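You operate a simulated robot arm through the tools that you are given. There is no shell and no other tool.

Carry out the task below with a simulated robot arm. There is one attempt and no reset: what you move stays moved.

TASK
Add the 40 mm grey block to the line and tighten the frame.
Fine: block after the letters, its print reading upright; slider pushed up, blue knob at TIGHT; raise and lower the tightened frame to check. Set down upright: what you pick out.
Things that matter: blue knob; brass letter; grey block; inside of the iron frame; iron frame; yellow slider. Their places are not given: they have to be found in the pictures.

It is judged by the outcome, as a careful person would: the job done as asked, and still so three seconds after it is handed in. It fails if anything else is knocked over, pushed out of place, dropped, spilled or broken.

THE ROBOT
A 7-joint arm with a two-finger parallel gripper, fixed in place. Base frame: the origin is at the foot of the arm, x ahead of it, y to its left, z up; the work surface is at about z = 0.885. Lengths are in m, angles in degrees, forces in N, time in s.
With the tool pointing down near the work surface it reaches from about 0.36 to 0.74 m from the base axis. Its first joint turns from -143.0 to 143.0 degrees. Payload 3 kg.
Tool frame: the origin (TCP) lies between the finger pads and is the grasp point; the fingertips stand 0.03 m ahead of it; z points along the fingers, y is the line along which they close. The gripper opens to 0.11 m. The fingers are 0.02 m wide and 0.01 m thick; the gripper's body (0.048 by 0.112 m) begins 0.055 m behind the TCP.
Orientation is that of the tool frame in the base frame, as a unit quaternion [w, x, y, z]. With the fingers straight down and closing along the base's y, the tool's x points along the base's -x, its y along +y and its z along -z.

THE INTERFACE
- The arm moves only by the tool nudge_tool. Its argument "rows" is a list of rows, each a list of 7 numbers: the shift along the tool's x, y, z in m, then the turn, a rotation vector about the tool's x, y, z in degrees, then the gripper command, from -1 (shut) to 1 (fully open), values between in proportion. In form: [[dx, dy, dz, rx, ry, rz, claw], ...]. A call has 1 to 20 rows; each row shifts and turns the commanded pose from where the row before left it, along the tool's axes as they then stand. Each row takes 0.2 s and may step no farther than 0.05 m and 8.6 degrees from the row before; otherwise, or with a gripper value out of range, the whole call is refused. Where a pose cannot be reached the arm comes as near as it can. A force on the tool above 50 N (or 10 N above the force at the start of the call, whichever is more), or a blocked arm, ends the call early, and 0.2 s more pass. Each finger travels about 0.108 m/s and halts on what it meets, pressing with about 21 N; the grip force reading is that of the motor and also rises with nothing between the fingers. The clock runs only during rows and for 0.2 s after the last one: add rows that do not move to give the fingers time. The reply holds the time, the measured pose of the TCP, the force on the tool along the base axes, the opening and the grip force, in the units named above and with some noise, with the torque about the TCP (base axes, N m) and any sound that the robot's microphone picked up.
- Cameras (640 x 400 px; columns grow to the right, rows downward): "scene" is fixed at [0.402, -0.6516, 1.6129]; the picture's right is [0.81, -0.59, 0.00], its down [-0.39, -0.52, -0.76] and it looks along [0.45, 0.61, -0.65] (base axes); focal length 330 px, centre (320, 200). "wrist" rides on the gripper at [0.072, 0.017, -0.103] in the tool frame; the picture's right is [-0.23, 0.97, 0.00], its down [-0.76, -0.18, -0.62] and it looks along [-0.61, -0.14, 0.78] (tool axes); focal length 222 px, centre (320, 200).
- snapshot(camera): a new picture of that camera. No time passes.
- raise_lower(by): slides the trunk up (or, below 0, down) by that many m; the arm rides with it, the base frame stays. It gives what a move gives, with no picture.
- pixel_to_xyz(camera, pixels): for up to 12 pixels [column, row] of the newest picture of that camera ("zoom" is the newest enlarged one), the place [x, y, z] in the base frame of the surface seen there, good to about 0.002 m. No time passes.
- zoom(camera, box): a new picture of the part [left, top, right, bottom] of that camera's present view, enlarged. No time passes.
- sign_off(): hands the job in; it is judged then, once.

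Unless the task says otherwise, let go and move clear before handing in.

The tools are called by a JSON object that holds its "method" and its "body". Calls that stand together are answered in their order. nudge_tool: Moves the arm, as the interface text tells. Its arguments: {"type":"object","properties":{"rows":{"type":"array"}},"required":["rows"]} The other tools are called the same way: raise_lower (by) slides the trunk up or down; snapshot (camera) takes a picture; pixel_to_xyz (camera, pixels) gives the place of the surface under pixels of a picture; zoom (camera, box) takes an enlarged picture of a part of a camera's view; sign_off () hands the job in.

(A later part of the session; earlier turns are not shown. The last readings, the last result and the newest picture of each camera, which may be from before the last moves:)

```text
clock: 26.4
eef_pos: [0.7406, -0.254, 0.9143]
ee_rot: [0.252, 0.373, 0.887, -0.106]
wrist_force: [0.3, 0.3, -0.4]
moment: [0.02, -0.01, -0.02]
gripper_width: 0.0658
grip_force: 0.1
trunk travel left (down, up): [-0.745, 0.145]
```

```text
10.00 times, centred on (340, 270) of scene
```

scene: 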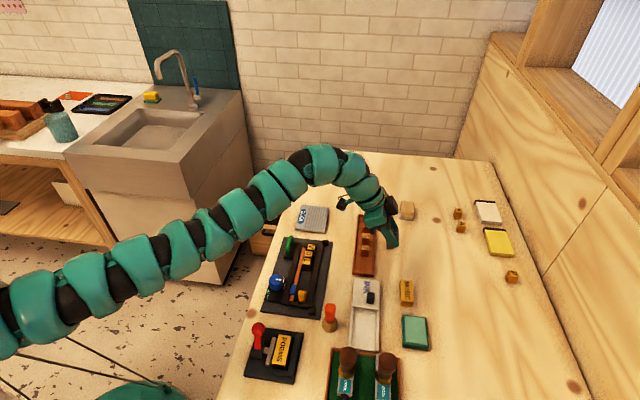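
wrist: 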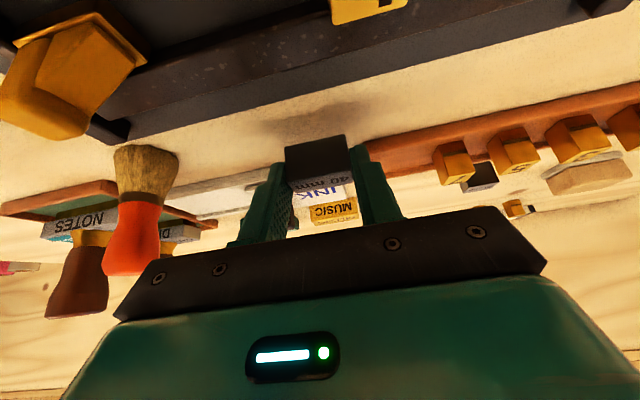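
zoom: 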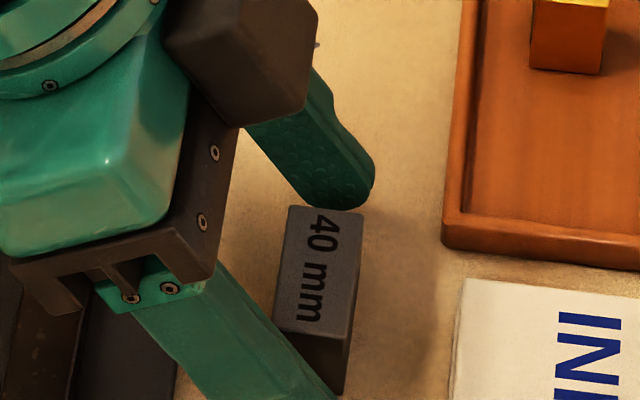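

The block stands upright on the table at scene (339,274). I'll rise straight up, then return the tool to vertical.

{"method": "nudge_tool", "body": {"rows": [[-0.0159, 0, -0.0255, 0, 0, 0, 0.2], [-0.0159, 0, -0.0255, 0, 0, 0, 0.2], [-0.0159, 0, -0.0255, 0, 0, 0, 0.2], [-0.0159, 0, -0.0255, 0, 0, 0, 0.2], [0, 0, 0, 0, 8, 0, 0.2], [0, 0, 0, 0, 8, 0, 0.2], [0, 0, 0, 0, 8, 0, 0.2], [0, 0, 0, 0, 8, 0, 0.2], [0, 0, 0, 0, 0, 0, 0.2]]}}

{"method": "snapshot", "body": {"camera": "scene"}}

{"method": "snapshot", "body": {"camera": "wrist"}}

```text
clock: 28.4
eef_pos: [0.7386, -0.2555, 1.0349]
ee_rot: [-0.001, 0.388, 0.922, 0.002]
wrist_force: [-0.3, -0.4, 0.8]
moment: [0.0, 0.02, 0.0]
gripper_width: 0.066
grip_force: 0.1
trunk travel left (down, up): [-0.745, 0.145]
```

```text
taken
```

scene: 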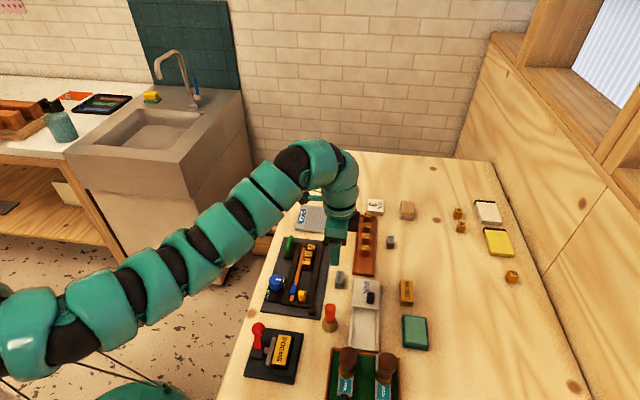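

```text
taken
```

wrist: 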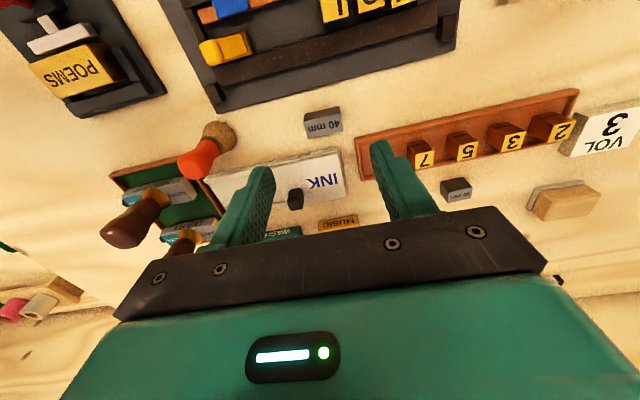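

The tool is vertical again. I'll rotate it 90° so the fingers close across the block's short side, then look again.

{"method": "nudge_tool", "body": {"rows": [[0, 0, -0.01, 0, 0, -8.2, 0.2], [0, 0, -0.01, 0, 0, -8.2, 0.2], [0, 0, 0, 0, 0, -8.2, 0.2], [0, 0, 0, 0, 0, -8.2, 0.2], [0, 0, 0, 0, 0, -8.2, 0.2], [0, 0, 0, 0, 0, -8.2, 0.2], [0, 0, 0, 0, 0, -8.2, 0.2], [0, 0, 0, 0, 0, -8.2, 0.2], [0, 0, 0, 0, 0, -8.2, 0.2], [0, 0, 0, 0, 0, -8.2, 0.2], [0, 0, 0, 0, 0, -8.0, 0.2], [0, 0, 0, 0, 0, 0, 0.2]]}}

{"method": "snapshot", "body": {"camera": "scene"}}

{"method": "snapshot", "body": {"camera": "wrist"}}

```text
clock: 31.0
eef_pos: [0.7404, -0.2558, 1.0545]
ee_rot: [0.0, -0.378, 0.926, 0.001]
wrist_force: [0.6, 0.3, -0.1]
moment: [0.04, -0.02, 0.01]
gripper_width: 0.066
grip_force: 0.1
trunk travel left (down, up): [-0.745, 0.145]
```

```text
taken
```

scene: 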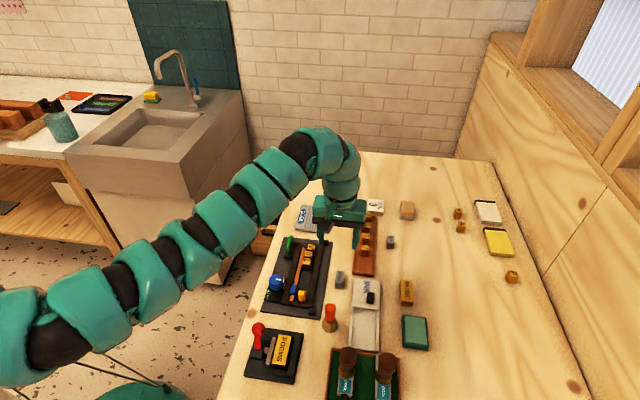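

```text
taken
```

wrist: 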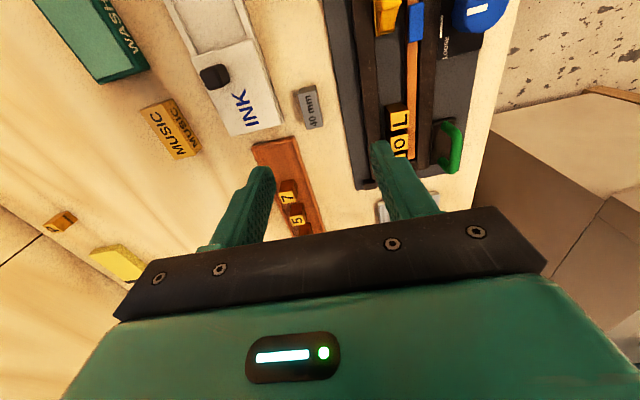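

Tool y now points along -v. I'll measure the block's new resting place and the frame's channel precisely.

{"method": "zoom", "body": {"camera": "scene", "box": [322, 262, 358, 298]}}

{"method": "pixel_to_xyz", "body": {"camera": "zoom", "pixels": [[320, 150], [285, 95], [370, 105], [360, 215], [265, 205]]}}

```text
11.11 times, centred on (340, 280) of scene
```

zoom: 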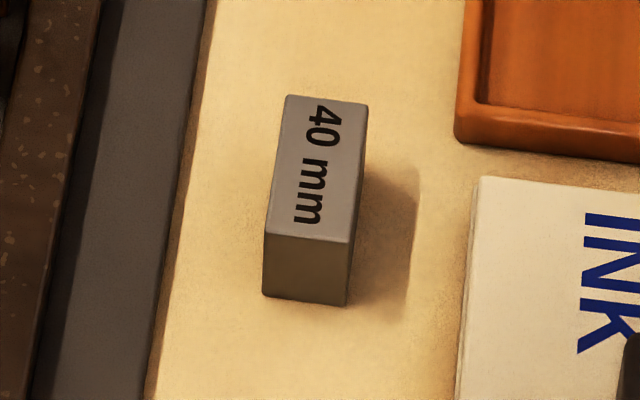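

```text
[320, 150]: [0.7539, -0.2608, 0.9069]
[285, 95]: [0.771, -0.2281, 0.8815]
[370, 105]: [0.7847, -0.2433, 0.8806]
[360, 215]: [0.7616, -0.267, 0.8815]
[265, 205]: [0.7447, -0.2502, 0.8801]
```

{"method": "pixel_to_xyz", "body": {"camera": "zoom", "pixels": [[292, 101], [361, 110], [348, 236], [270, 229], [315, 170]]}}

{"method": "zoom", "body": {"camera": "scene", "box": [275, 240, 331, 310]}}

```text
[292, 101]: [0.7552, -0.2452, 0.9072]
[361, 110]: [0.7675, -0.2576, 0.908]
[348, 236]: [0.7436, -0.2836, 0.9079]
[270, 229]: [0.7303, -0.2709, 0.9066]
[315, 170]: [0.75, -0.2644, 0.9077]
```

```text
5.71 times, centred on (303, 275) of scene
```

zoom: 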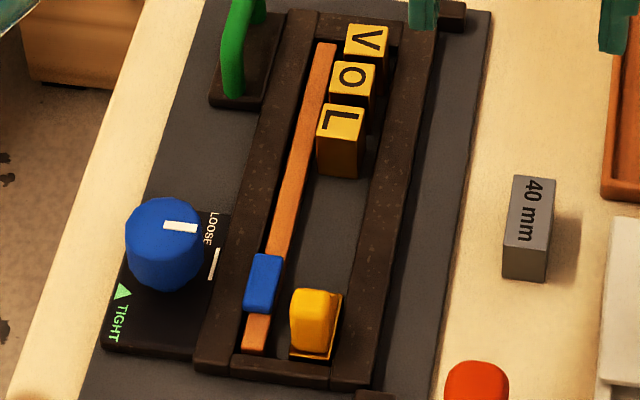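

The block rests at about (0.749,-0.264), long axis at about 46°, upright. Now I'll map the frame's channel edges from this zoom.

{"method": "pixel_to_xyz", "body": {"camera": "zoom", "pixels": [[409, 40], [405, 80], [395, 130], [381, 180], [368, 230], [356, 280], [345, 330], [335, 375], [340, 220], [330, 280], [420, 120], [400, 240]]}}

{"method": "pixel_to_xyz", "body": {"camera": "zoom", "pixels": [[326, 50], [300, 180], [285, 240], [252, 340], [335, 48], [310, 170], [295, 235], [262, 280], [300, 360], [250, 362], [345, 30], [385, 30]]}}

{"method": "pixel_to_xyz", "body": {"camera": "zoom", "pixels": [[300, 300], [320, 300], [335, 310], [320, 350], [295, 350], [315, 335], [340, 350], [337, 300], [310, 292], [330, 290], [265, 260], [260, 305]]}}

```text
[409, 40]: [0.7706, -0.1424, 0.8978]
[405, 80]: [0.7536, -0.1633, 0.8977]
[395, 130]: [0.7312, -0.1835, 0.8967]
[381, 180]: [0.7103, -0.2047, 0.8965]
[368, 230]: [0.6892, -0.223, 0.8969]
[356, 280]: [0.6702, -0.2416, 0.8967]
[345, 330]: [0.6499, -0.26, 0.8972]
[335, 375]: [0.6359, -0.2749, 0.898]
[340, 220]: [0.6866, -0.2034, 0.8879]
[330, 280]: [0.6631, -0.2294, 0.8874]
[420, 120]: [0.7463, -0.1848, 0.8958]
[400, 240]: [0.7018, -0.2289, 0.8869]
```

```text
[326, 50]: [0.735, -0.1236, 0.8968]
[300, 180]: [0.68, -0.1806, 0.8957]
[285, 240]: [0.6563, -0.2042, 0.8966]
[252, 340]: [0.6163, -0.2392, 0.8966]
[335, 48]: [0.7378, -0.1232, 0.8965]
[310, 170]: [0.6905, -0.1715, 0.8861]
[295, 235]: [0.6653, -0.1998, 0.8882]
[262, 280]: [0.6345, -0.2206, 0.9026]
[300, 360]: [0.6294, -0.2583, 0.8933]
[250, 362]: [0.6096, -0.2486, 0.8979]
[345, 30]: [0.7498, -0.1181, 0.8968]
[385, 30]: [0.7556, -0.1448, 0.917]
```

```text
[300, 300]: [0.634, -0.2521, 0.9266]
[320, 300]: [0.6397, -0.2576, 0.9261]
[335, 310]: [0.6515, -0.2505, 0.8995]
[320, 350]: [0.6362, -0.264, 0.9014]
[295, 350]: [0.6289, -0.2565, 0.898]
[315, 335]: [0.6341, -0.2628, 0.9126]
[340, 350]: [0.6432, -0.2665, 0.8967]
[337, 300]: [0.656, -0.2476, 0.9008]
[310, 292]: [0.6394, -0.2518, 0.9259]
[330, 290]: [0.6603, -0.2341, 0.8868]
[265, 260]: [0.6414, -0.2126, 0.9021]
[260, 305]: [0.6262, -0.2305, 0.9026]
```

The channel spans n≈0.606–0.638 with letters at n≈0.620, leaving about 80 mm free between L and the slider. I'll move over the block with a 42 mm opening and go partway down.

{"method": "nudge_tool", "body": {"rows": [[0, -0.0122, 0, 0, 0, 0, -0.23], [0, 0, 0.035, 0, 0, 0, -0.23], [0, 0, 0.035, 0, 0, 0, -0.23], [0, 0, 0.025, 0, 0, 0, -0.23], [0, 0, 0, 0, 0, 0, -0.23]]}}

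{"method": "snapshot", "body": {"camera": "wrist"}}

{"method": "zoom", "body": {"camera": "scene", "box": [310, 240, 370, 300]}}

```text
clock: 32.2
eef_pos: [0.7495, -0.2665, 0.9565]
ee_rot: [0.001, -0.378, 0.926, 0.0]
wrist_force: [-0.2, -0.5, 0.0]
moment: [-0.01, 0.02, 0.0]
gripper_width: 0.0425
grip_force: 0.1
trunk travel left (down, up): [-0.745, 0.145]
```

```text
taken
```

wrist: 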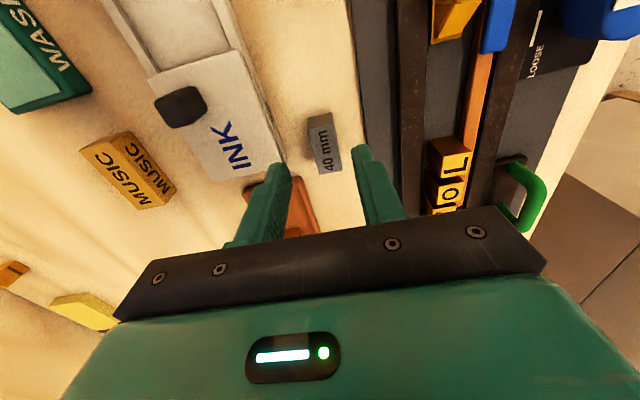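

```text
6.67 times, centred on (340, 270) of scene
```

zoom: 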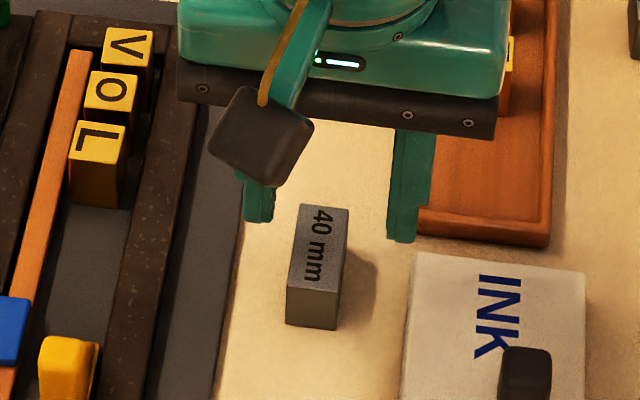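

The fingers straddle the block correctly and the projection matches. I'll descend the last 32 mm so the tips stop at about z 0.894, then close.

{"method": "nudge_tool", "body": {"rows": [[0, 0, 0.016, 0, 0, 0, -0.23], [0, 0, 0.016, 0, 0, 0, -0.23], [0, 0, 0, 0, 0, 0, -0.23], [0, 0, 0, 0, 0, 0, -0.5], [0, 0, 0, 0, 0, 0, -1], [0, 0, 0, 0, 0, 0, -1]]}}

{"method": "zoom", "body": {"camera": "scene", "box": [310, 240, 370, 300]}}

{"method": "zoom", "body": {"camera": "wrist", "box": [220, 100, 440, 240]}}

```text
clock: 33.6
eef_pos: [0.7479, -0.2645, 0.9258]
ee_rot: [0.0, -0.378, 0.926, 0.002]
wrist_force: [0.3, -0.1, 0.1]
moment: [-0.01, -0.06, -0.01]
gripper_width: 0.0196
grip_force: 20.7
trunk travel left (down, up): [-0.745, 0.145]
```

```text
6.67 times, centred on (340, 270) of scene
```

zoom: 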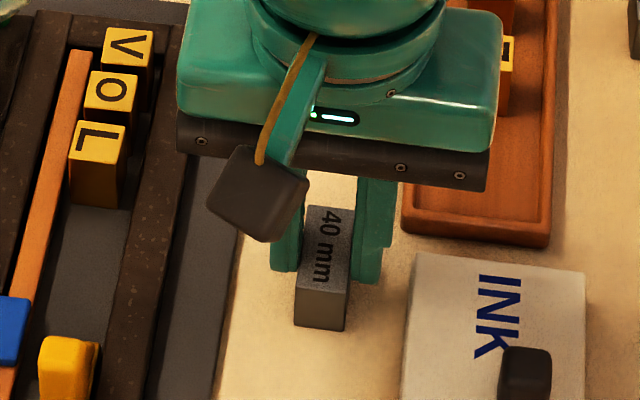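

```text
2.86 times, centred on (330, 170) of wrist
```

zoom: 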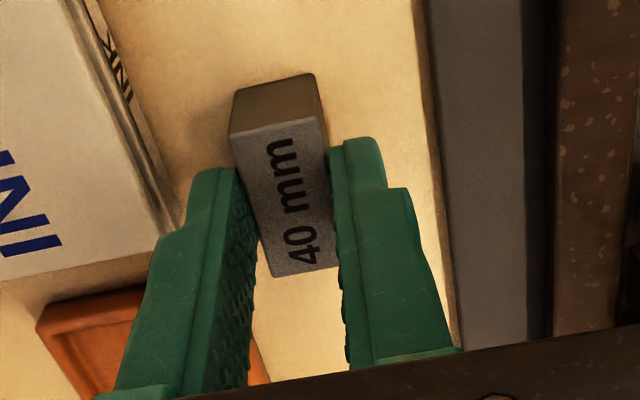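

The block is held across its 20 mm width. I'll lift it 80 mm and carry it over the frame's gap between L and the slider.

{"method": "nudge_tool", "body": {"rows": [[0, 0, -0.02, 0, 0, 0, -1], [0, 0, -0.03, 0, 0, 0, -1], [0, 0, -0.03, 0, 0, 0, -1], [0.0008, 0.03, 0, 0, 0, 0, -1], [0.0008, 0.03, 0, 0, 0, 0, -1], [0.0009, 0.0297, 0, 0, 0, 0, -1], [0, 0, 0, 0, 0, 0, -1], [0, 0, 0, 0, 0, 0, -1]]}}

{"method": "snapshot", "body": {"camera": "wrist"}}

{"method": "zoom", "body": {"camera": "scene", "box": [265, 220, 345, 310]}}

```text
clock: 35.4
eef_pos: [0.7005, -0.2043, 0.9969]
ee_rot: [0.0, -0.377, 0.926, 0.002]
wrist_force: [0.2, 0.5, -1.7]
moment: [0.0, 0.0, 0.03]
gripper_width: 0.0194
grip_force: 20.8
out of reach, approached as far as the arm can: row 6
trunk travel left (down, up): [-0.745, 0.145]
```

```text
taken
```

wrist: 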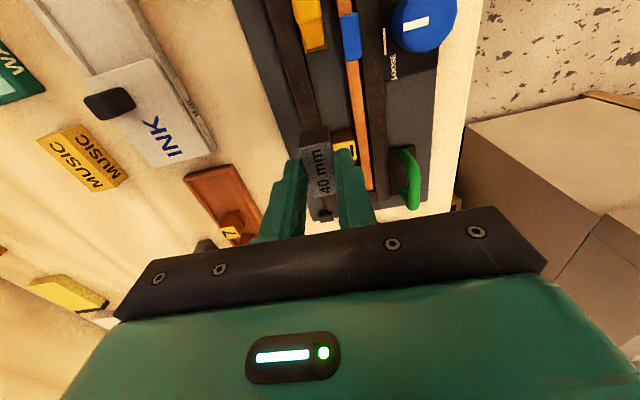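

```text
4.44 times, centred on (305, 265) of scene
```

zoom: 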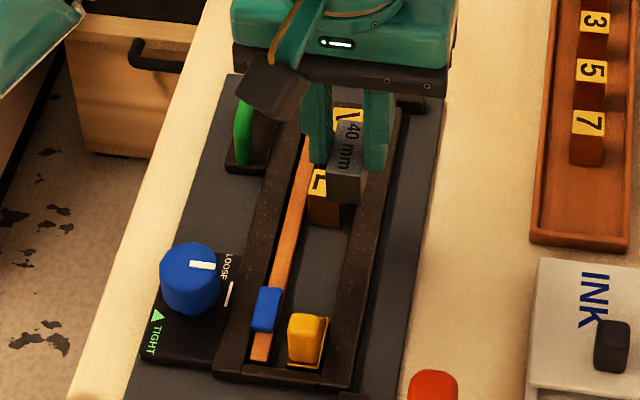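

Row 6 hit a joint limit at (0.7005,-0.2043), but the block is still held upright. I'll raise the trunk a little to change the arm's posture and try the rest of the shift.

{"method": "raise_lower", "body": {"by": 0.06}}

{"method": "nudge_tool", "body": {"rows": [[0, 0, 0.03, 0, 0, 0, -1], [0, 0, 0.03, 0, 0, 0, -1], [0.005, 0.0064, 0, 0, 0, 0, -1], [0.0048, 0.0064, 0, 0, 0, 0, -1], [0, 0, 0, 0, 0, 0, -1], [0, 0, 0, 0, 0, 0, -1]]}}

```text
clock: 36.4
eef_pos: [0.7025, -0.2034, 1.0576]
ee_rot: [0.0, -0.378, 0.926, 0.002]
wrist_force: [0.8, 0.2, -2.1]
moment: [0.01, 0.03, 0.02]
gripper_width: 0.0194
grip_force: 21.5
trunk travel left (down, up): [-0.805, 0.085]
```

```text
clock: 37.8
eef_pos: [0.6846, -0.2018, 0.9971]
ee_rot: [-0.001, -0.377, 0.926, 0.002]
wrist_force: [0.3, 0.7, -1.5]
moment: [0.01, 0.02, 0.01]
gripper_width: 0.02
grip_force: 20.5
trunk travel left (down, up): [-0.805, 0.085]
```

Now it reached (0.6846,-0.2018), right above the gap. I'll check alignment over the channel before lowering.

{"method": "snapshot", "body": {"camera": "wrist"}}

{"method": "zoom", "body": {"camera": "scene", "box": [265, 230, 345, 310]}}

{"method": "zoom", "body": {"camera": "wrist", "box": [220, 60, 440, 230]}}

```text
taken
```

wrist: 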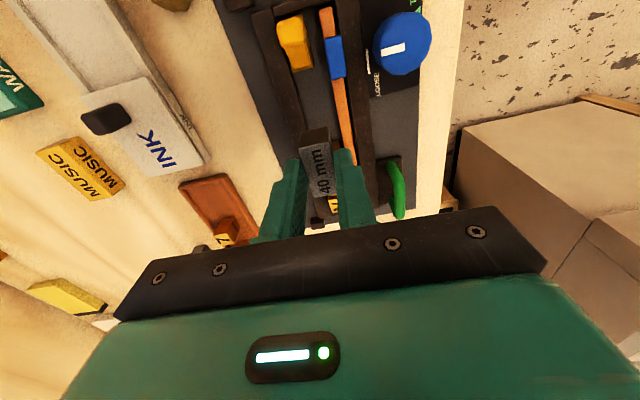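

```text
5.00 times, centred on (305, 270) of scene
```

zoom: 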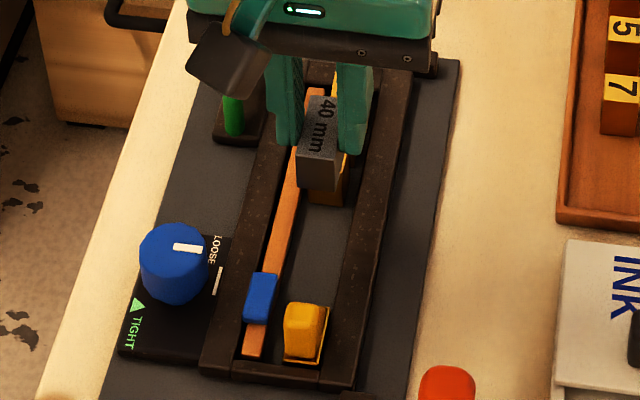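

```text
2.35 times, centred on (330, 145) of wrist
```

zoom: 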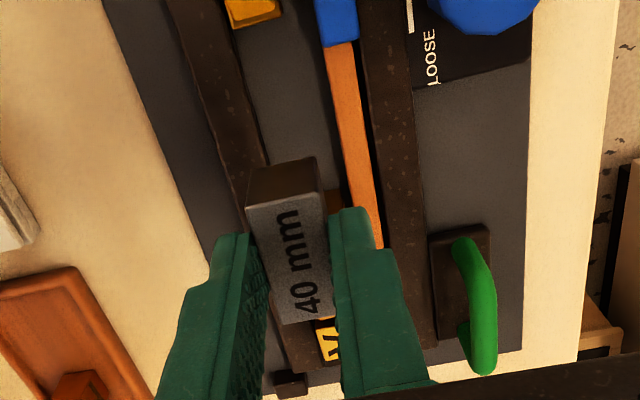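

I'll measure the held block's top to compare its line position with the channel.

{"method": "zoom", "body": {"camera": "scene", "box": [285, 235, 335, 280]}}

{"method": "pixel_to_xyz", "body": {"camera": "zoom", "pixels": [[345, 130], [330, 155], [370, 165], [315, 200], [365, 205], [340, 180]]}}

```text
8.89 times, centred on (310, 258) of scene
```

zoom: 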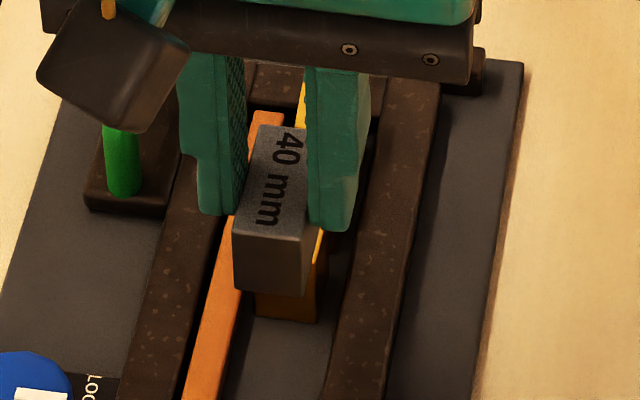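

```text
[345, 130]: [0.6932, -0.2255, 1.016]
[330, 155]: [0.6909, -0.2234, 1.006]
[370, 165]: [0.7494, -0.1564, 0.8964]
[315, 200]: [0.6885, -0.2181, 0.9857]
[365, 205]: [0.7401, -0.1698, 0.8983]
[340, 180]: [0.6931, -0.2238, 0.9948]
```

{"method": "pixel_to_xyz", "body": {"camera": "zoom", "pixels": [[265, 132], [238, 224], [303, 233], [270, 180], [236, 285], [303, 290], [210, 205], [335, 222]]}}

```text
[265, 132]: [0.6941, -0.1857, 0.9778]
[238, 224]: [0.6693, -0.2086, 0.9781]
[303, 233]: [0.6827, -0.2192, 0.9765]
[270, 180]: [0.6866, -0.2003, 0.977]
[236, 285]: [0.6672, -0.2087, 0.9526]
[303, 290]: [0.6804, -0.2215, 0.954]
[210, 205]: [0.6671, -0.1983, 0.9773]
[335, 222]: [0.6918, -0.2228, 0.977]
```

The block sits at u≈0.352, n≈0.624, so there's about 5 mm clearance to L. I'll shift 4 mm away from L and 1 mm left, then lower 55 mm of the 64 mm needed.

{"method": "nudge_tool", "body": {"rows": [[0.004, 0.0015, 0, 0, 0, 0, -1], [0, 0, 0.02, 0, 0, 0, -1], [0, 0, 0.02, 0, 0, 0, -1], [0, 0, 0.012, 0, 0, 0, -1], [0, 0, 0, 0, 0, 0, -1], [0, 0, 0, 0, 0, 0, -1]]}}

{"method": "zoom", "body": {"camera": "wrist", "box": [220, 60, 440, 230]}}

{"method": "zoom", "body": {"camera": "scene", "box": [280, 240, 330, 290]}}

```text
clock: 39.2
eef_pos: [0.682, -0.2042, 0.9454]
ee_rot: [0.0, -0.378, 0.926, 0.002]
wrist_force: [-0.3, -0.4, -1.5]
moment: [0.0, 0.0, -0.02]
gripper_width: 0.0196
grip_force: 21.1
trunk travel left (down, up): [-0.805, 0.085]
```

```text
2.35 times, centred on (330, 145) of wrist
```

zoom: 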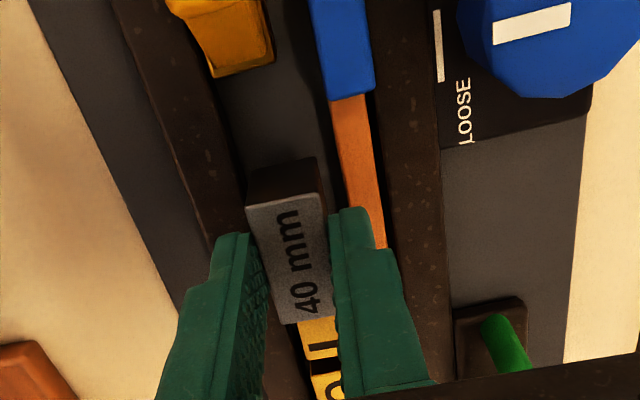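

```text
8.00 times, centred on (305, 265) of scene
```

zoom: 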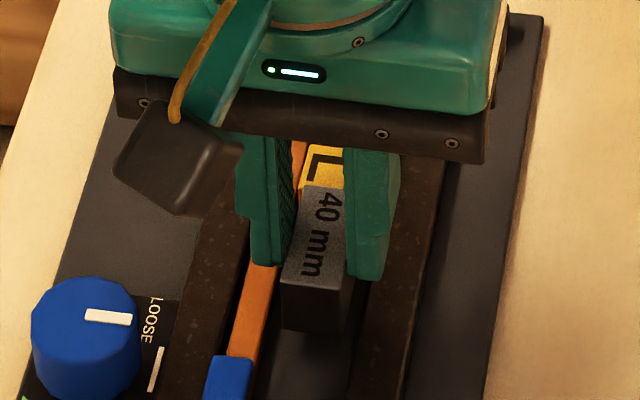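

From the wrist view the block's lower edge is nearly touching the right rail, while there's about 8 mm free toward the orange bar. I'll shift 3 mm left before lowering further.

{"method": "nudge_tool", "body": {"rows": [[0, 0.003, 0, 0, 0, 0, -1], [0, 0, 0.004, 0, 0, 0, -1], [0, 0, 0, 0, 0, 0, -1], [0, 0, 0, 0, 0, 0, -1]]}}

{"method": "zoom", "body": {"camera": "wrist", "box": [240, 60, 400, 190]}}

{"method": "zoom", "body": {"camera": "scene", "box": [285, 255, 325, 290]}}

```text
clock: 40.2
eef_pos: [0.6792, -0.2009, 0.9407]
ee_rot: [0.0, -0.378, 0.926, 0.002]
wrist_force: [0.2, 0.2, -1.1]
moment: [0.02, 0.0, 0.01]
gripper_width: 0.0198
grip_force: 21.1
trunk travel left (down, up): [-0.805, 0.085]
```

```text
3.08 times, centred on (320, 125) of wrist
```

zoom: 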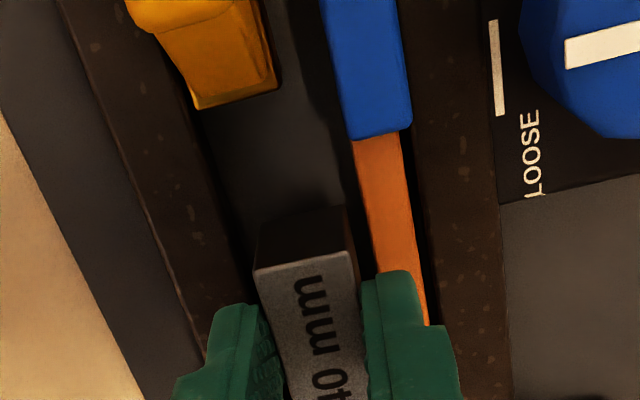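

```text
11.43 times, centred on (305, 272) of scene
```

zoom: 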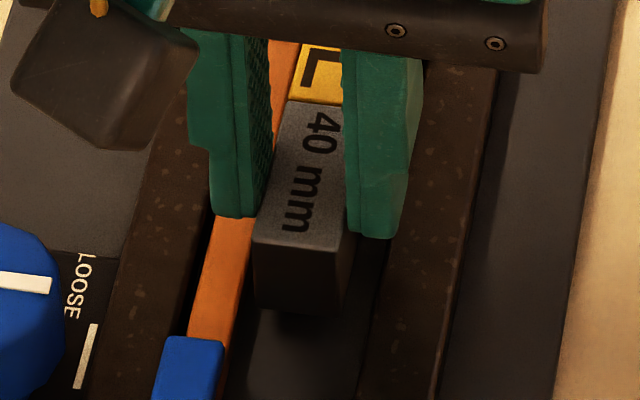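

The block is centred in the channel with gaps on both sides. I'll lower the last millimetres, watching the force.

{"method": "nudge_tool", "body": {"rows": [[0, 0, 0.0025, 0, 0, 0, -1], [0, 0, 0.0025, 0, 0, 0, -1], [0, 0, 0, 0, 0, 0, -1], [0, 0, 0, 0, 0, 0, -1]]}}

{"method": "zoom", "body": {"camera": "scene", "box": [285, 255, 325, 290]}}

{"method": "pixel_to_xyz", "body": {"camera": "zoom", "pixels": [[300, 150], [290, 200], [330, 235], [325, 70], [265, 235], [340, 110]]}}

```text
clock: 41.2
eef_pos: [0.6803, -0.2007, 0.9366]
ee_rot: [0.0, -0.377, 0.926, 0.002]
wrist_force: [-0.1, -0.2, -1.4]
moment: [0.01, 0.0, 0.03]
gripper_width: 0.0198
grip_force: 20.7
trunk travel left (down, up): [-0.805, 0.085]
```

```text
11.43 times, centred on (305, 272) of scene
```

zoom: 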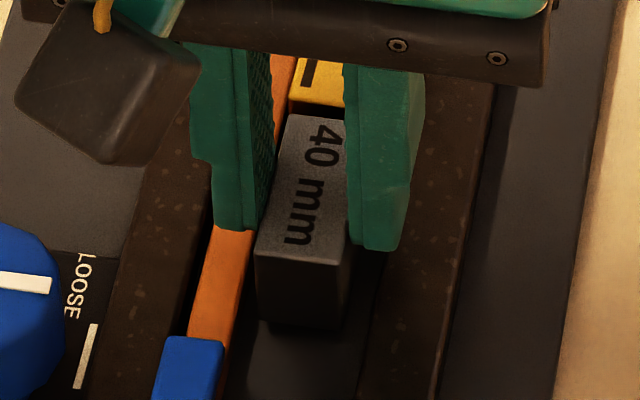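

```text
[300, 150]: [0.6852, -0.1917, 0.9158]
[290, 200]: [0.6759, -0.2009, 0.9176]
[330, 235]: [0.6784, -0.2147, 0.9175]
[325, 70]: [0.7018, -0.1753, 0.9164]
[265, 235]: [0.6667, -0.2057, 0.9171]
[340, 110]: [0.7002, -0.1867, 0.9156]
```

The block top is at 0.917, so about 3 mm remain. I'll continue in small steps.

{"method": "nudge_tool", "body": {"rows": [[0, 0, 0.002, 0, 0, 0, -1], [0, 0, 0, 0, 0, 0, -1], [0, 0, 0, 0, 0, 0, -1]]}}

{"method": "nudge_tool", "body": {"rows": [[0, 0, 0.001, 0, 0, 0, -1], [0, 0, 0, 0, 0, 0, -1]]}}

```text
clock: 42.0
eef_pos: [0.6794, -0.2013, 0.9345]
ee_rot: [0.0, -0.376, 0.926, 0.002]
wrist_force: [-0.8, 0.0, -1.3]
moment: [0.03, 0.01, 0.0]
gripper_width: 0.0197
grip_force: 20.9
trunk travel left (down, up): [-0.805, 0.085]
```

```text
clock: 42.6
eef_pos: [0.6792, -0.2012, 0.9323]
ee_rot: [0.0, -0.378, 0.926, 0.002]
wrist_force: [0.8, 0.6, 1.4]
moment: [0.03, -0.09, 0.04]
gripper_width: 0.0196
grip_force: 21.0
trunk travel left (down, up): [-0.805, 0.085]
```

{"method": "nudge_tool", "body": {"rows": [[0, 0, 0.0006, 0, 0, 0, -1], [0, 0, 0, 0, 0, 0, -1]]}}

{"method": "zoom", "body": {"camera": "scene", "box": [285, 255, 325, 290]}}

{"method": "pixel_to_xyz", "body": {"camera": "zoom", "pixels": [[300, 160], [290, 210], [330, 245], [325, 70], [320, 190], [340, 130]]}}

```text
clock: 43.2
eef_pos: [0.678, -0.201, 0.9327]
ee_rot: [0.001, -0.377, 0.926, 0.001]
wrist_force: [3.9, -0.8, 7.0]
moment: [0.08, -0.27, -0.06]
gripper_width: 0.0196
grip_force: 21.3
trunk travel left (down, up): [-0.805, 0.085]
```

```text
11.43 times, centred on (305, 272) of scene
```

zoom: 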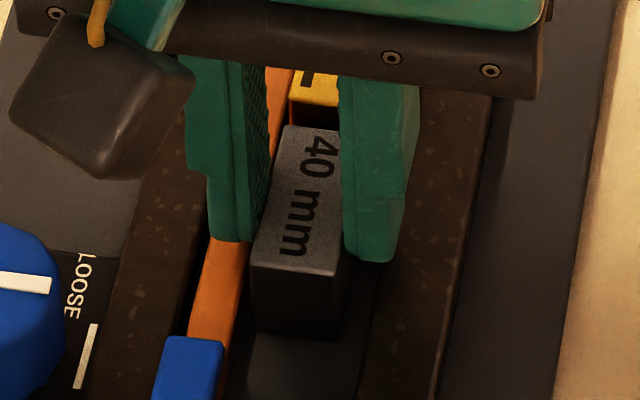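

```text
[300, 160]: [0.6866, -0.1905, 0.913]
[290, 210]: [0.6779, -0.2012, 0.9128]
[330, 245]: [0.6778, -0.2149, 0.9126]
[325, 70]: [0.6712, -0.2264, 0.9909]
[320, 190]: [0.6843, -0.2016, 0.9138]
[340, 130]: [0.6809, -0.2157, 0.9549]
```

The block is on the frame floor: top at 0.913 and 7 N contact. I'll release gently and rise.

{"method": "nudge_tool", "body": {"rows": [[0, 0, 0, 0, 0, 0, -0.6], [0, 0, 0, 0, 0, 0, -0.5], [0, 0, 0, 0, 0, 0, -0.35], [0, 0, 0, 0, 0, 0, -0.3], [0, 0, 0, 0, 0, 0, -0.3]]}}

{"method": "nudge_tool", "body": {"rows": [[0, 0, -0.02, 0, 0, 0, -0.3], [0, 0, -0.03, 0, 0, 0, -0.3], [0, 0, -0.03, 0, 0, 0, -0.3], [0, 0, 0, 0, 0, 0, -0.3]]}}

{"method": "snapshot", "body": {"camera": "wrist"}}

{"method": "zoom", "body": {"camera": "scene", "box": [270, 235, 340, 310]}}

```text
clock: 44.4
eef_pos: [0.6775, -0.1993, 0.9326]
ee_rot: [-0.001, -0.378, 0.926, 0.002]
wrist_force: [-1.3, 0.6, -0.4]
moment: [0.03, -0.01, -0.01]
gripper_width: 0.0386
grip_force: 0.0
trunk travel left (down, up): [-0.805, 0.085]
```

```text
clock: 45.4
eef_pos: [0.6789, -0.2038, 1.0145]
ee_rot: [0.0, -0.378, 0.926, 0.001]
wrist_force: [0.2, -0.1, 0.6]
moment: [-0.01, 0.01, -0.01]
gripper_width: 0.0387
grip_force: 0.0
trunk travel left (down, up): [-0.805, 0.085]
```

```text
taken
```

wrist: 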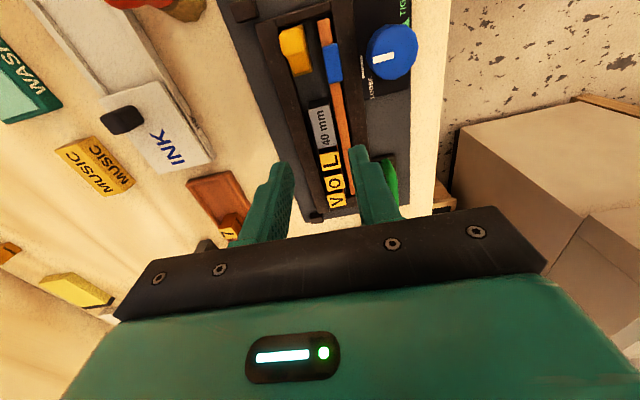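

```text
5.33 times, centred on (305, 272) of scene
```

zoom: 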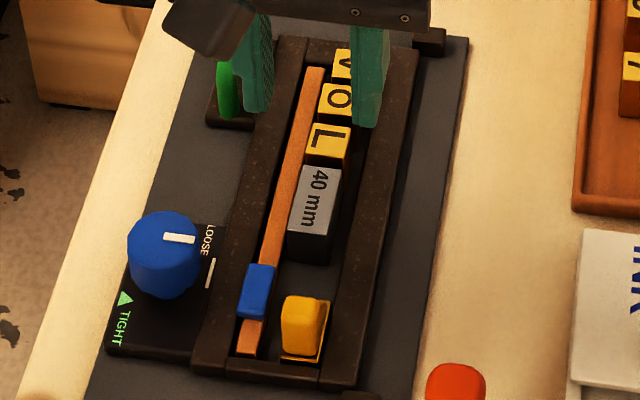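

The block stands in the line after L, print reading with the letters. Next is the yellow slider, so I'll take a close look at it and at the knob's markings.

{"method": "zoom", "body": {"camera": "scene", "box": [288, 278, 318, 312]}}

{"method": "zoom", "body": {"camera": "wrist", "box": [255, 0, 355, 90]}}

{"method": "zoom", "body": {"camera": "scene", "box": [255, 260, 310, 310]}}

```text
11.76 times, centred on (303, 295) of scene
```

zoom: 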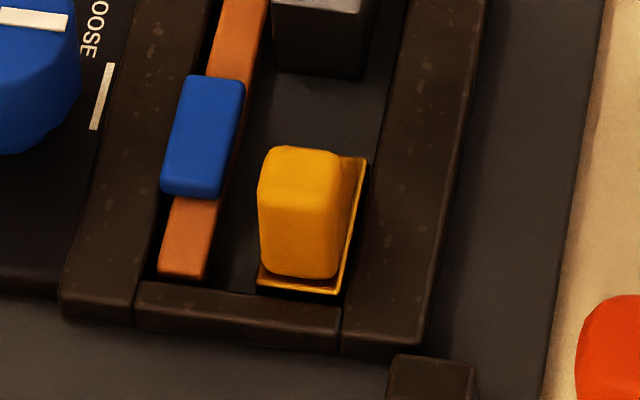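

```text
4.44 times, centred on (305, 45) of wrist
```

zoom: 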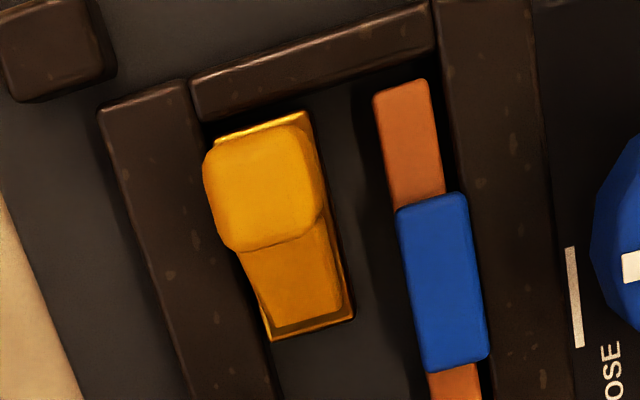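

```text
8.00 times, centred on (282, 285) of scene
```

zoom: 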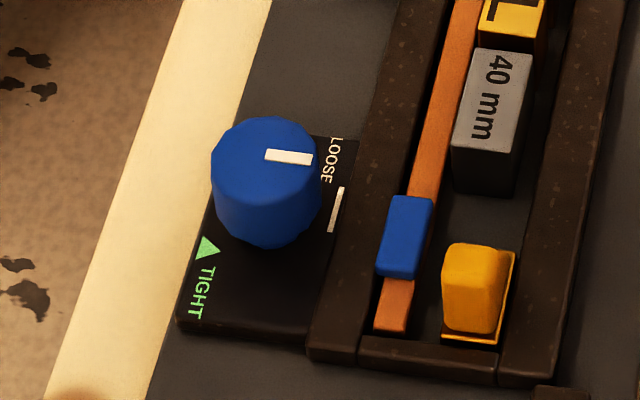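

The slider has a low base with an upright grip. Now I'll measure the slider, knob and label positions.

{"method": "pixel_to_xyz", "body": {"camera": "zoom", "pixels": [[266, 156], [220, 150], [316, 165], [266, 122], [266, 190], [270, 157], [308, 160], [337, 210], [207, 247], [200, 290], [330, 150], [266, 240]]}}

{"method": "pixel_to_xyz", "body": {"camera": "zoom", "pixels": [[343, 190], [331, 230], [240, 300], [340, 140], [190, 320], [300, 330], [215, 240], [208, 237], [221, 255], [199, 258], [280, 270], [330, 260]]}}

{"method": "zoom", "body": {"camera": "scene", "box": [288, 278, 318, 312]}}

{"method": "pixel_to_xyz", "body": {"camera": "zoom", "pixels": [[270, 155], [330, 158], [335, 190], [268, 190], [300, 170], [355, 165], [340, 288], [265, 285], [363, 170], [330, 270], [350, 200], [280, 250]]}}

```text
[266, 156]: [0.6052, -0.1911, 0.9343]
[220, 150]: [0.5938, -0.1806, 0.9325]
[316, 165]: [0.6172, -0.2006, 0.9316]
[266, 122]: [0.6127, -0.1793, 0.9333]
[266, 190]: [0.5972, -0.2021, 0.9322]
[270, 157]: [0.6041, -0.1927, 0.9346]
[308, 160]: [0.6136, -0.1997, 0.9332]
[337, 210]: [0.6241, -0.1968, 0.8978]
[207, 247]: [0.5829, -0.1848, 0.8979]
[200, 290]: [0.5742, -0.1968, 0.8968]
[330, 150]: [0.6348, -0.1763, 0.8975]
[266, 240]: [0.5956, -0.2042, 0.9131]
```

```text
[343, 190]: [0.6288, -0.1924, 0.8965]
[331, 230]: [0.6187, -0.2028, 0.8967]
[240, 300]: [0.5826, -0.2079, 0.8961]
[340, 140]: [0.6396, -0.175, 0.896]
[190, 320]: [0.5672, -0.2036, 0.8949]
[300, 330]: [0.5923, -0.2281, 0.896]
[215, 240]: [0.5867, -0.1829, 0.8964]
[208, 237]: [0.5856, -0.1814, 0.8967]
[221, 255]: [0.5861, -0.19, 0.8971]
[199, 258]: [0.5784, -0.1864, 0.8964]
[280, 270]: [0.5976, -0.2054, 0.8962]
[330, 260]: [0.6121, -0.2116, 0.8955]
```

```text
11.76 times, centred on (303, 295) of scene
```

zoom: 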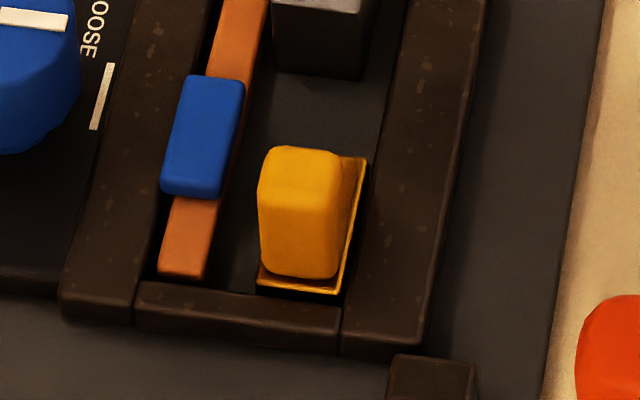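

```text
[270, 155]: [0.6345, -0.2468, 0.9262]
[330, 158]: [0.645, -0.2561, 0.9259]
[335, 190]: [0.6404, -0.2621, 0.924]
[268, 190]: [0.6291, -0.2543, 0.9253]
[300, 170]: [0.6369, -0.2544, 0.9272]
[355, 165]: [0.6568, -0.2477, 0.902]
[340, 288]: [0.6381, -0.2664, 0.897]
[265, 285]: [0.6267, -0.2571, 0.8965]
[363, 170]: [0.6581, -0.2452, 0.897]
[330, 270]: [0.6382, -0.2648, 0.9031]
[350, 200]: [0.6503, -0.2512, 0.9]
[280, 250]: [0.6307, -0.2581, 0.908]
```

The slider's upright is at about (0.637,-0.255) with its top at 0.926, and its base face sits near u≈0.30. The TIGHT triangle lies roughly opposite the pointer, on the clockwise side. I'll measure the block's and letters' lateral alignment before pushing.

{"method": "zoom", "body": {"camera": "scene", "box": [285, 245, 325, 290]}}

{"method": "zoom", "body": {"camera": "wrist", "box": [270, 80, 370, 220]}}

```text
8.89 times, centred on (305, 268) of scene
```

zoom: 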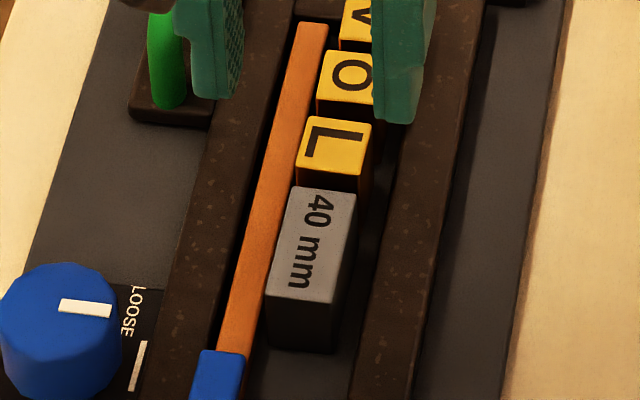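

```text
2.86 times, centred on (320, 150) of wrist
```

zoom: 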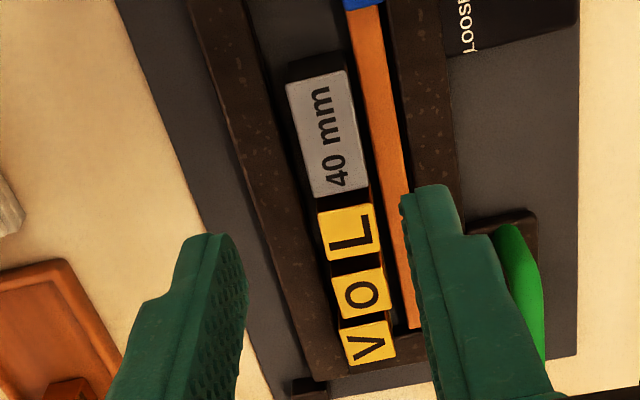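

{"method": "zoom", "body": {"camera": "scene", "box": [285, 245, 325, 290]}}

{"method": "pixel_to_xyz", "body": {"camera": "zoom", "pixels": [[299, 192], [352, 199], [331, 295], [272, 286], [312, 121], [367, 126], [358, 160], [301, 150], [335, 140], [312, 240]]}}

```text
8.89 times, centred on (305, 268) of scene
```

zoom: 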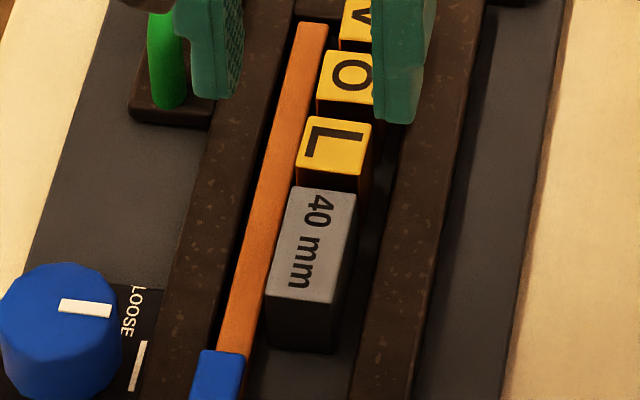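

```text
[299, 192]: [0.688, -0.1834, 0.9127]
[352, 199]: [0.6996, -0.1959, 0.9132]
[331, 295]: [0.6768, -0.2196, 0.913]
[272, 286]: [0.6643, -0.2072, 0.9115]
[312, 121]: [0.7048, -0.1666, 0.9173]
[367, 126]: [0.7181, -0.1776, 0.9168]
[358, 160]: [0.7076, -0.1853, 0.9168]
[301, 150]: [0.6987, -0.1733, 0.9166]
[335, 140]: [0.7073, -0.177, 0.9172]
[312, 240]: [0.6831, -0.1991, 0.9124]
```

The block is square in the channel at n=0.620, in line with the letters. I'll move over the slider's upright with the fingers set to 32 mm.

{"method": "nudge_tool", "body": {"rows": [[0.0226, -0.0022, 0, 0, 0, 0, -0.42], [0.0226, -0.0022, 0, 0, 0, 0, -0.42], [0.0225, -0.0022, 0, 0, 0, 0, -0.42], [0, 0, 0, 0, 0, 0, -0.42], [0, 0, 0, 0, 0, 0, -0.42]]}}

{"method": "zoom", "body": {"camera": "wrist", "box": [220, 60, 440, 230]}}

{"method": "zoom", "body": {"camera": "scene", "box": [270, 245, 330, 315]}}

```text
clock: 46.6
eef_pos: [0.6403, -0.2506, 1.0003]
ee_rot: [0.001, -0.378, 0.926, 0.0]
wrist_force: [1.0, -0.2, -0.3]
moment: [0.0, 0.0, -0.01]
gripper_width: 0.0318
grip_force: 0.1
out of reach, approached as far as the arm can: row 2, 3
trunk travel left (down, up): [-0.805, 0.085]
```

```text
2.35 times, centred on (330, 145) of wrist
```

zoom: 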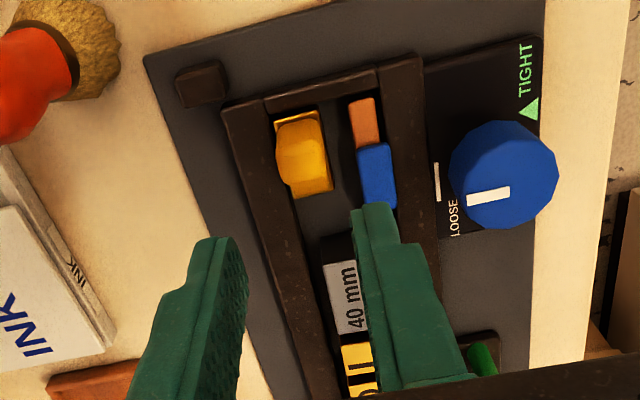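

```text
5.71 times, centred on (300, 280) of scene
```

zoom: 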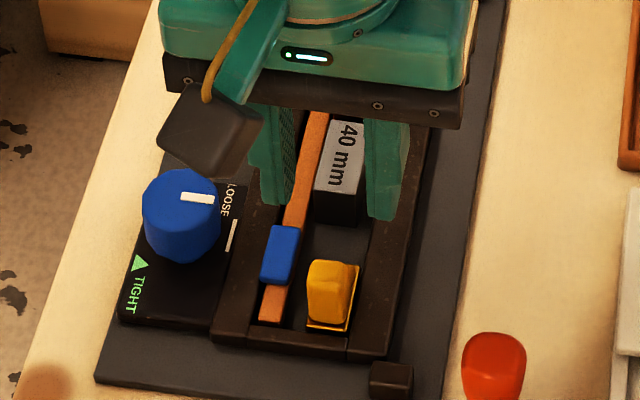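

Reach was marginal here again, so I'll raise the trunk 0.07 m to free the posture, then correct position and lower.

{"method": "raise_lower", "body": {"by": 0.07}}

{"method": "nudge_tool", "body": {"rows": [[0, 0, 0.03, 0, 0, 0, -0.42], [0.003, 0.0008, 0.03, 0, 0, 0, -0.42], [0.0025, 0.0008, 0.02, 0, 0, 0, -0.42], [0, 0, 0, 0, 0, 0, -0.42], [0, 0, 0, 0, 0, 0, -0.42]]}}

{"method": "zoom", "body": {"camera": "wrist", "box": [220, 60, 440, 230]}}

{"method": "zoom", "body": {"camera": "scene", "box": [270, 245, 330, 315]}}

```text
clock: 47.7
eef_pos: [0.6417, -0.2507, 1.0702]
ee_rot: [0.001, -0.377, 0.926, 0.001]
wrist_force: [0.1, 0.3, -0.7]
moment: [0.01, 0.01, -0.02]
gripper_width: 0.032
grip_force: 0.1
trunk travel left (down, up): [-0.875, 0.015]
```

```text
clock: 48.9
eef_pos: [0.6359, -0.2572, 0.99]
ee_rot: [0.0, -0.377, 0.926, 0.0]
wrist_force: [0.0, 0.0, -0.1]
moment: [0.02, -0.01, -0.04]
gripper_width: 0.0321
grip_force: 0.0
trunk travel left (down, up): [-0.875, 0.015]
```

```text
2.35 times, centred on (330, 145) of wrist
```

zoom: 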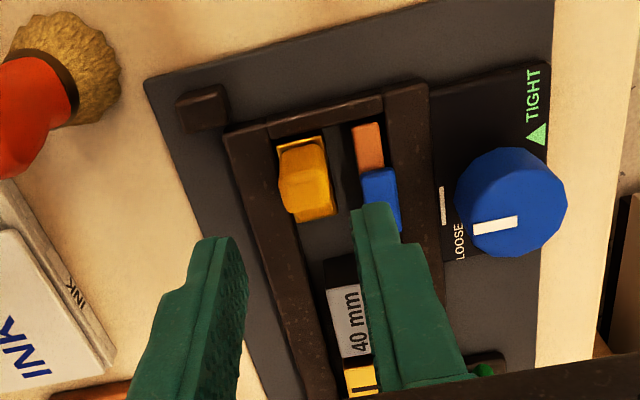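

```text
5.71 times, centred on (300, 280) of scene
```

zoom: 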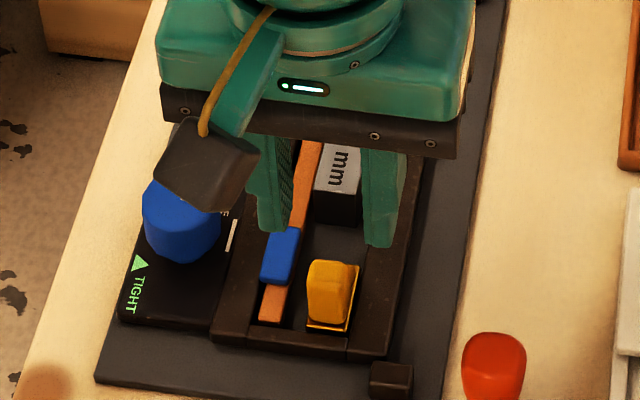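

The fingers straddle the slider's upright. I'll lower so the tips reach about z 0.907 (above rails and the blue piece), then look.

{"method": "nudge_tool", "body": {"rows": [[0, 0, 0.02, 0, 0, 0, -0.42], [0, 0, 0.02, 0, 0, 0, -0.42], [0, 0, 0.012, 0, 0, 0, -0.42], [0, 0, 0, 0, 0, 0, -0.42], [0, 0, 0, 0, 0, 0, -0.42]]}}

{"method": "zoom", "body": {"camera": "wrist", "box": [220, 60, 440, 230]}}

{"method": "zoom", "body": {"camera": "scene", "box": [275, 260, 325, 310]}}

```text
clock: 50.1
eef_pos: [0.635, -0.2552, 0.9394]
ee_rot: [0.001, -0.377, 0.926, 0.0]
wrist_force: [-0.2, -0.5, -1.3]
moment: [0.01, -0.01, 0.01]
gripper_width: 0.0319
grip_force: 0.0
trunk travel left (down, up): [-0.875, 0.015]
```

```text
2.35 times, centred on (330, 145) of wrist
```

zoom: 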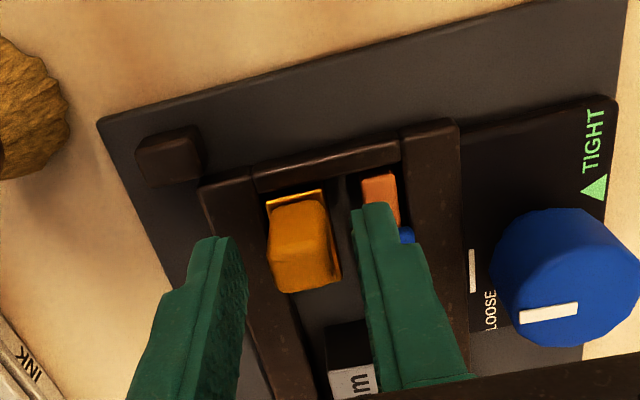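

```text
8.00 times, centred on (300, 285) of scene
```

zoom: 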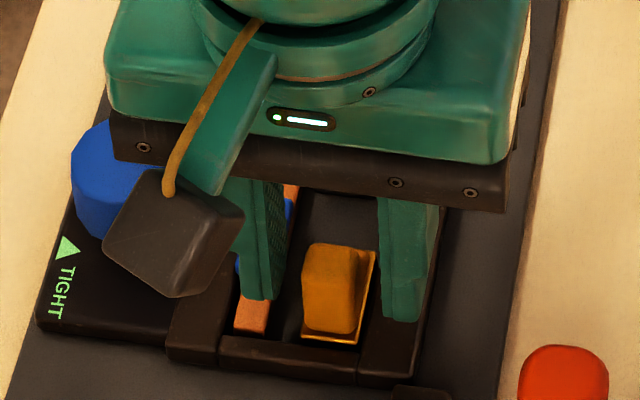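

The fingers straddle the upright well. I'll close on it.

{"method": "nudge_tool", "body": {"rows": [[0, 0, 0, 0, 0, 0, -0.6], [0, 0, 0, 0, 0, 0, -0.8], [0, 0, 0, 0, 0, 0, -1], [0, 0, 0, 0, 0, 0, -1]]}}

{"method": "zoom", "body": {"camera": "wrist", "box": [220, 60, 440, 230]}}

{"method": "zoom", "body": {"camera": "scene", "box": [275, 260, 325, 310]}}

```text
clock: 51.1
eef_pos: [0.6351, -0.2555, 0.939]
ee_rot: [0.0, -0.378, 0.926, 0.001]
wrist_force: [-4.7, 3.7, -4.0]
moment: [0.27, -0.19, 0.37]
gripper_width: 0.0166
grip_force: 44.9
trunk travel left (down, up): [-0.875, 0.015]
```

```text
2.35 times, centred on (330, 145) of wrist
```

zoom: 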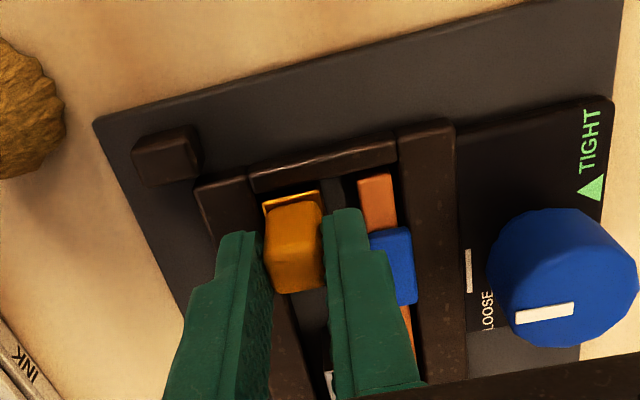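

```text
8.00 times, centred on (300, 285) of scene
```

zoom: 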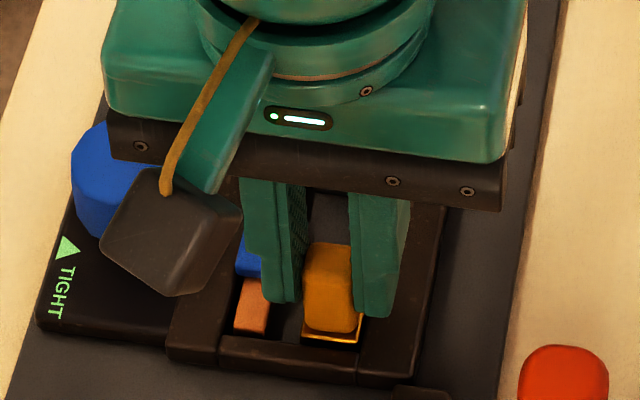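

The upright is gripped (width 16.6 mm), but with about 6 N of side load toward -n, so the slider runs on a fixed track. I'll relieve that by shifting 1.5 mm along tool +y.

{"method": "nudge_tool", "body": {"rows": [[0, 0.0015, 0, 0, 0, 0, -1], [0, 0, 0, 0, 0, 0, -1], [0, 0, 0, 0, 0, 0, -1]]}}

```text
clock: 51.9
eef_pos: [0.6357, -0.2536, 0.9393]
ee_rot: [0.001, -0.377, 0.926, 0.001]
wrist_force: [-0.8, 1.7, -4.6]
moment: [-0.14, 0.2, 0.29]
gripper_width: 0.0168
grip_force: 44.9
trunk travel left (down, up): [-0.875, 0.015]
```

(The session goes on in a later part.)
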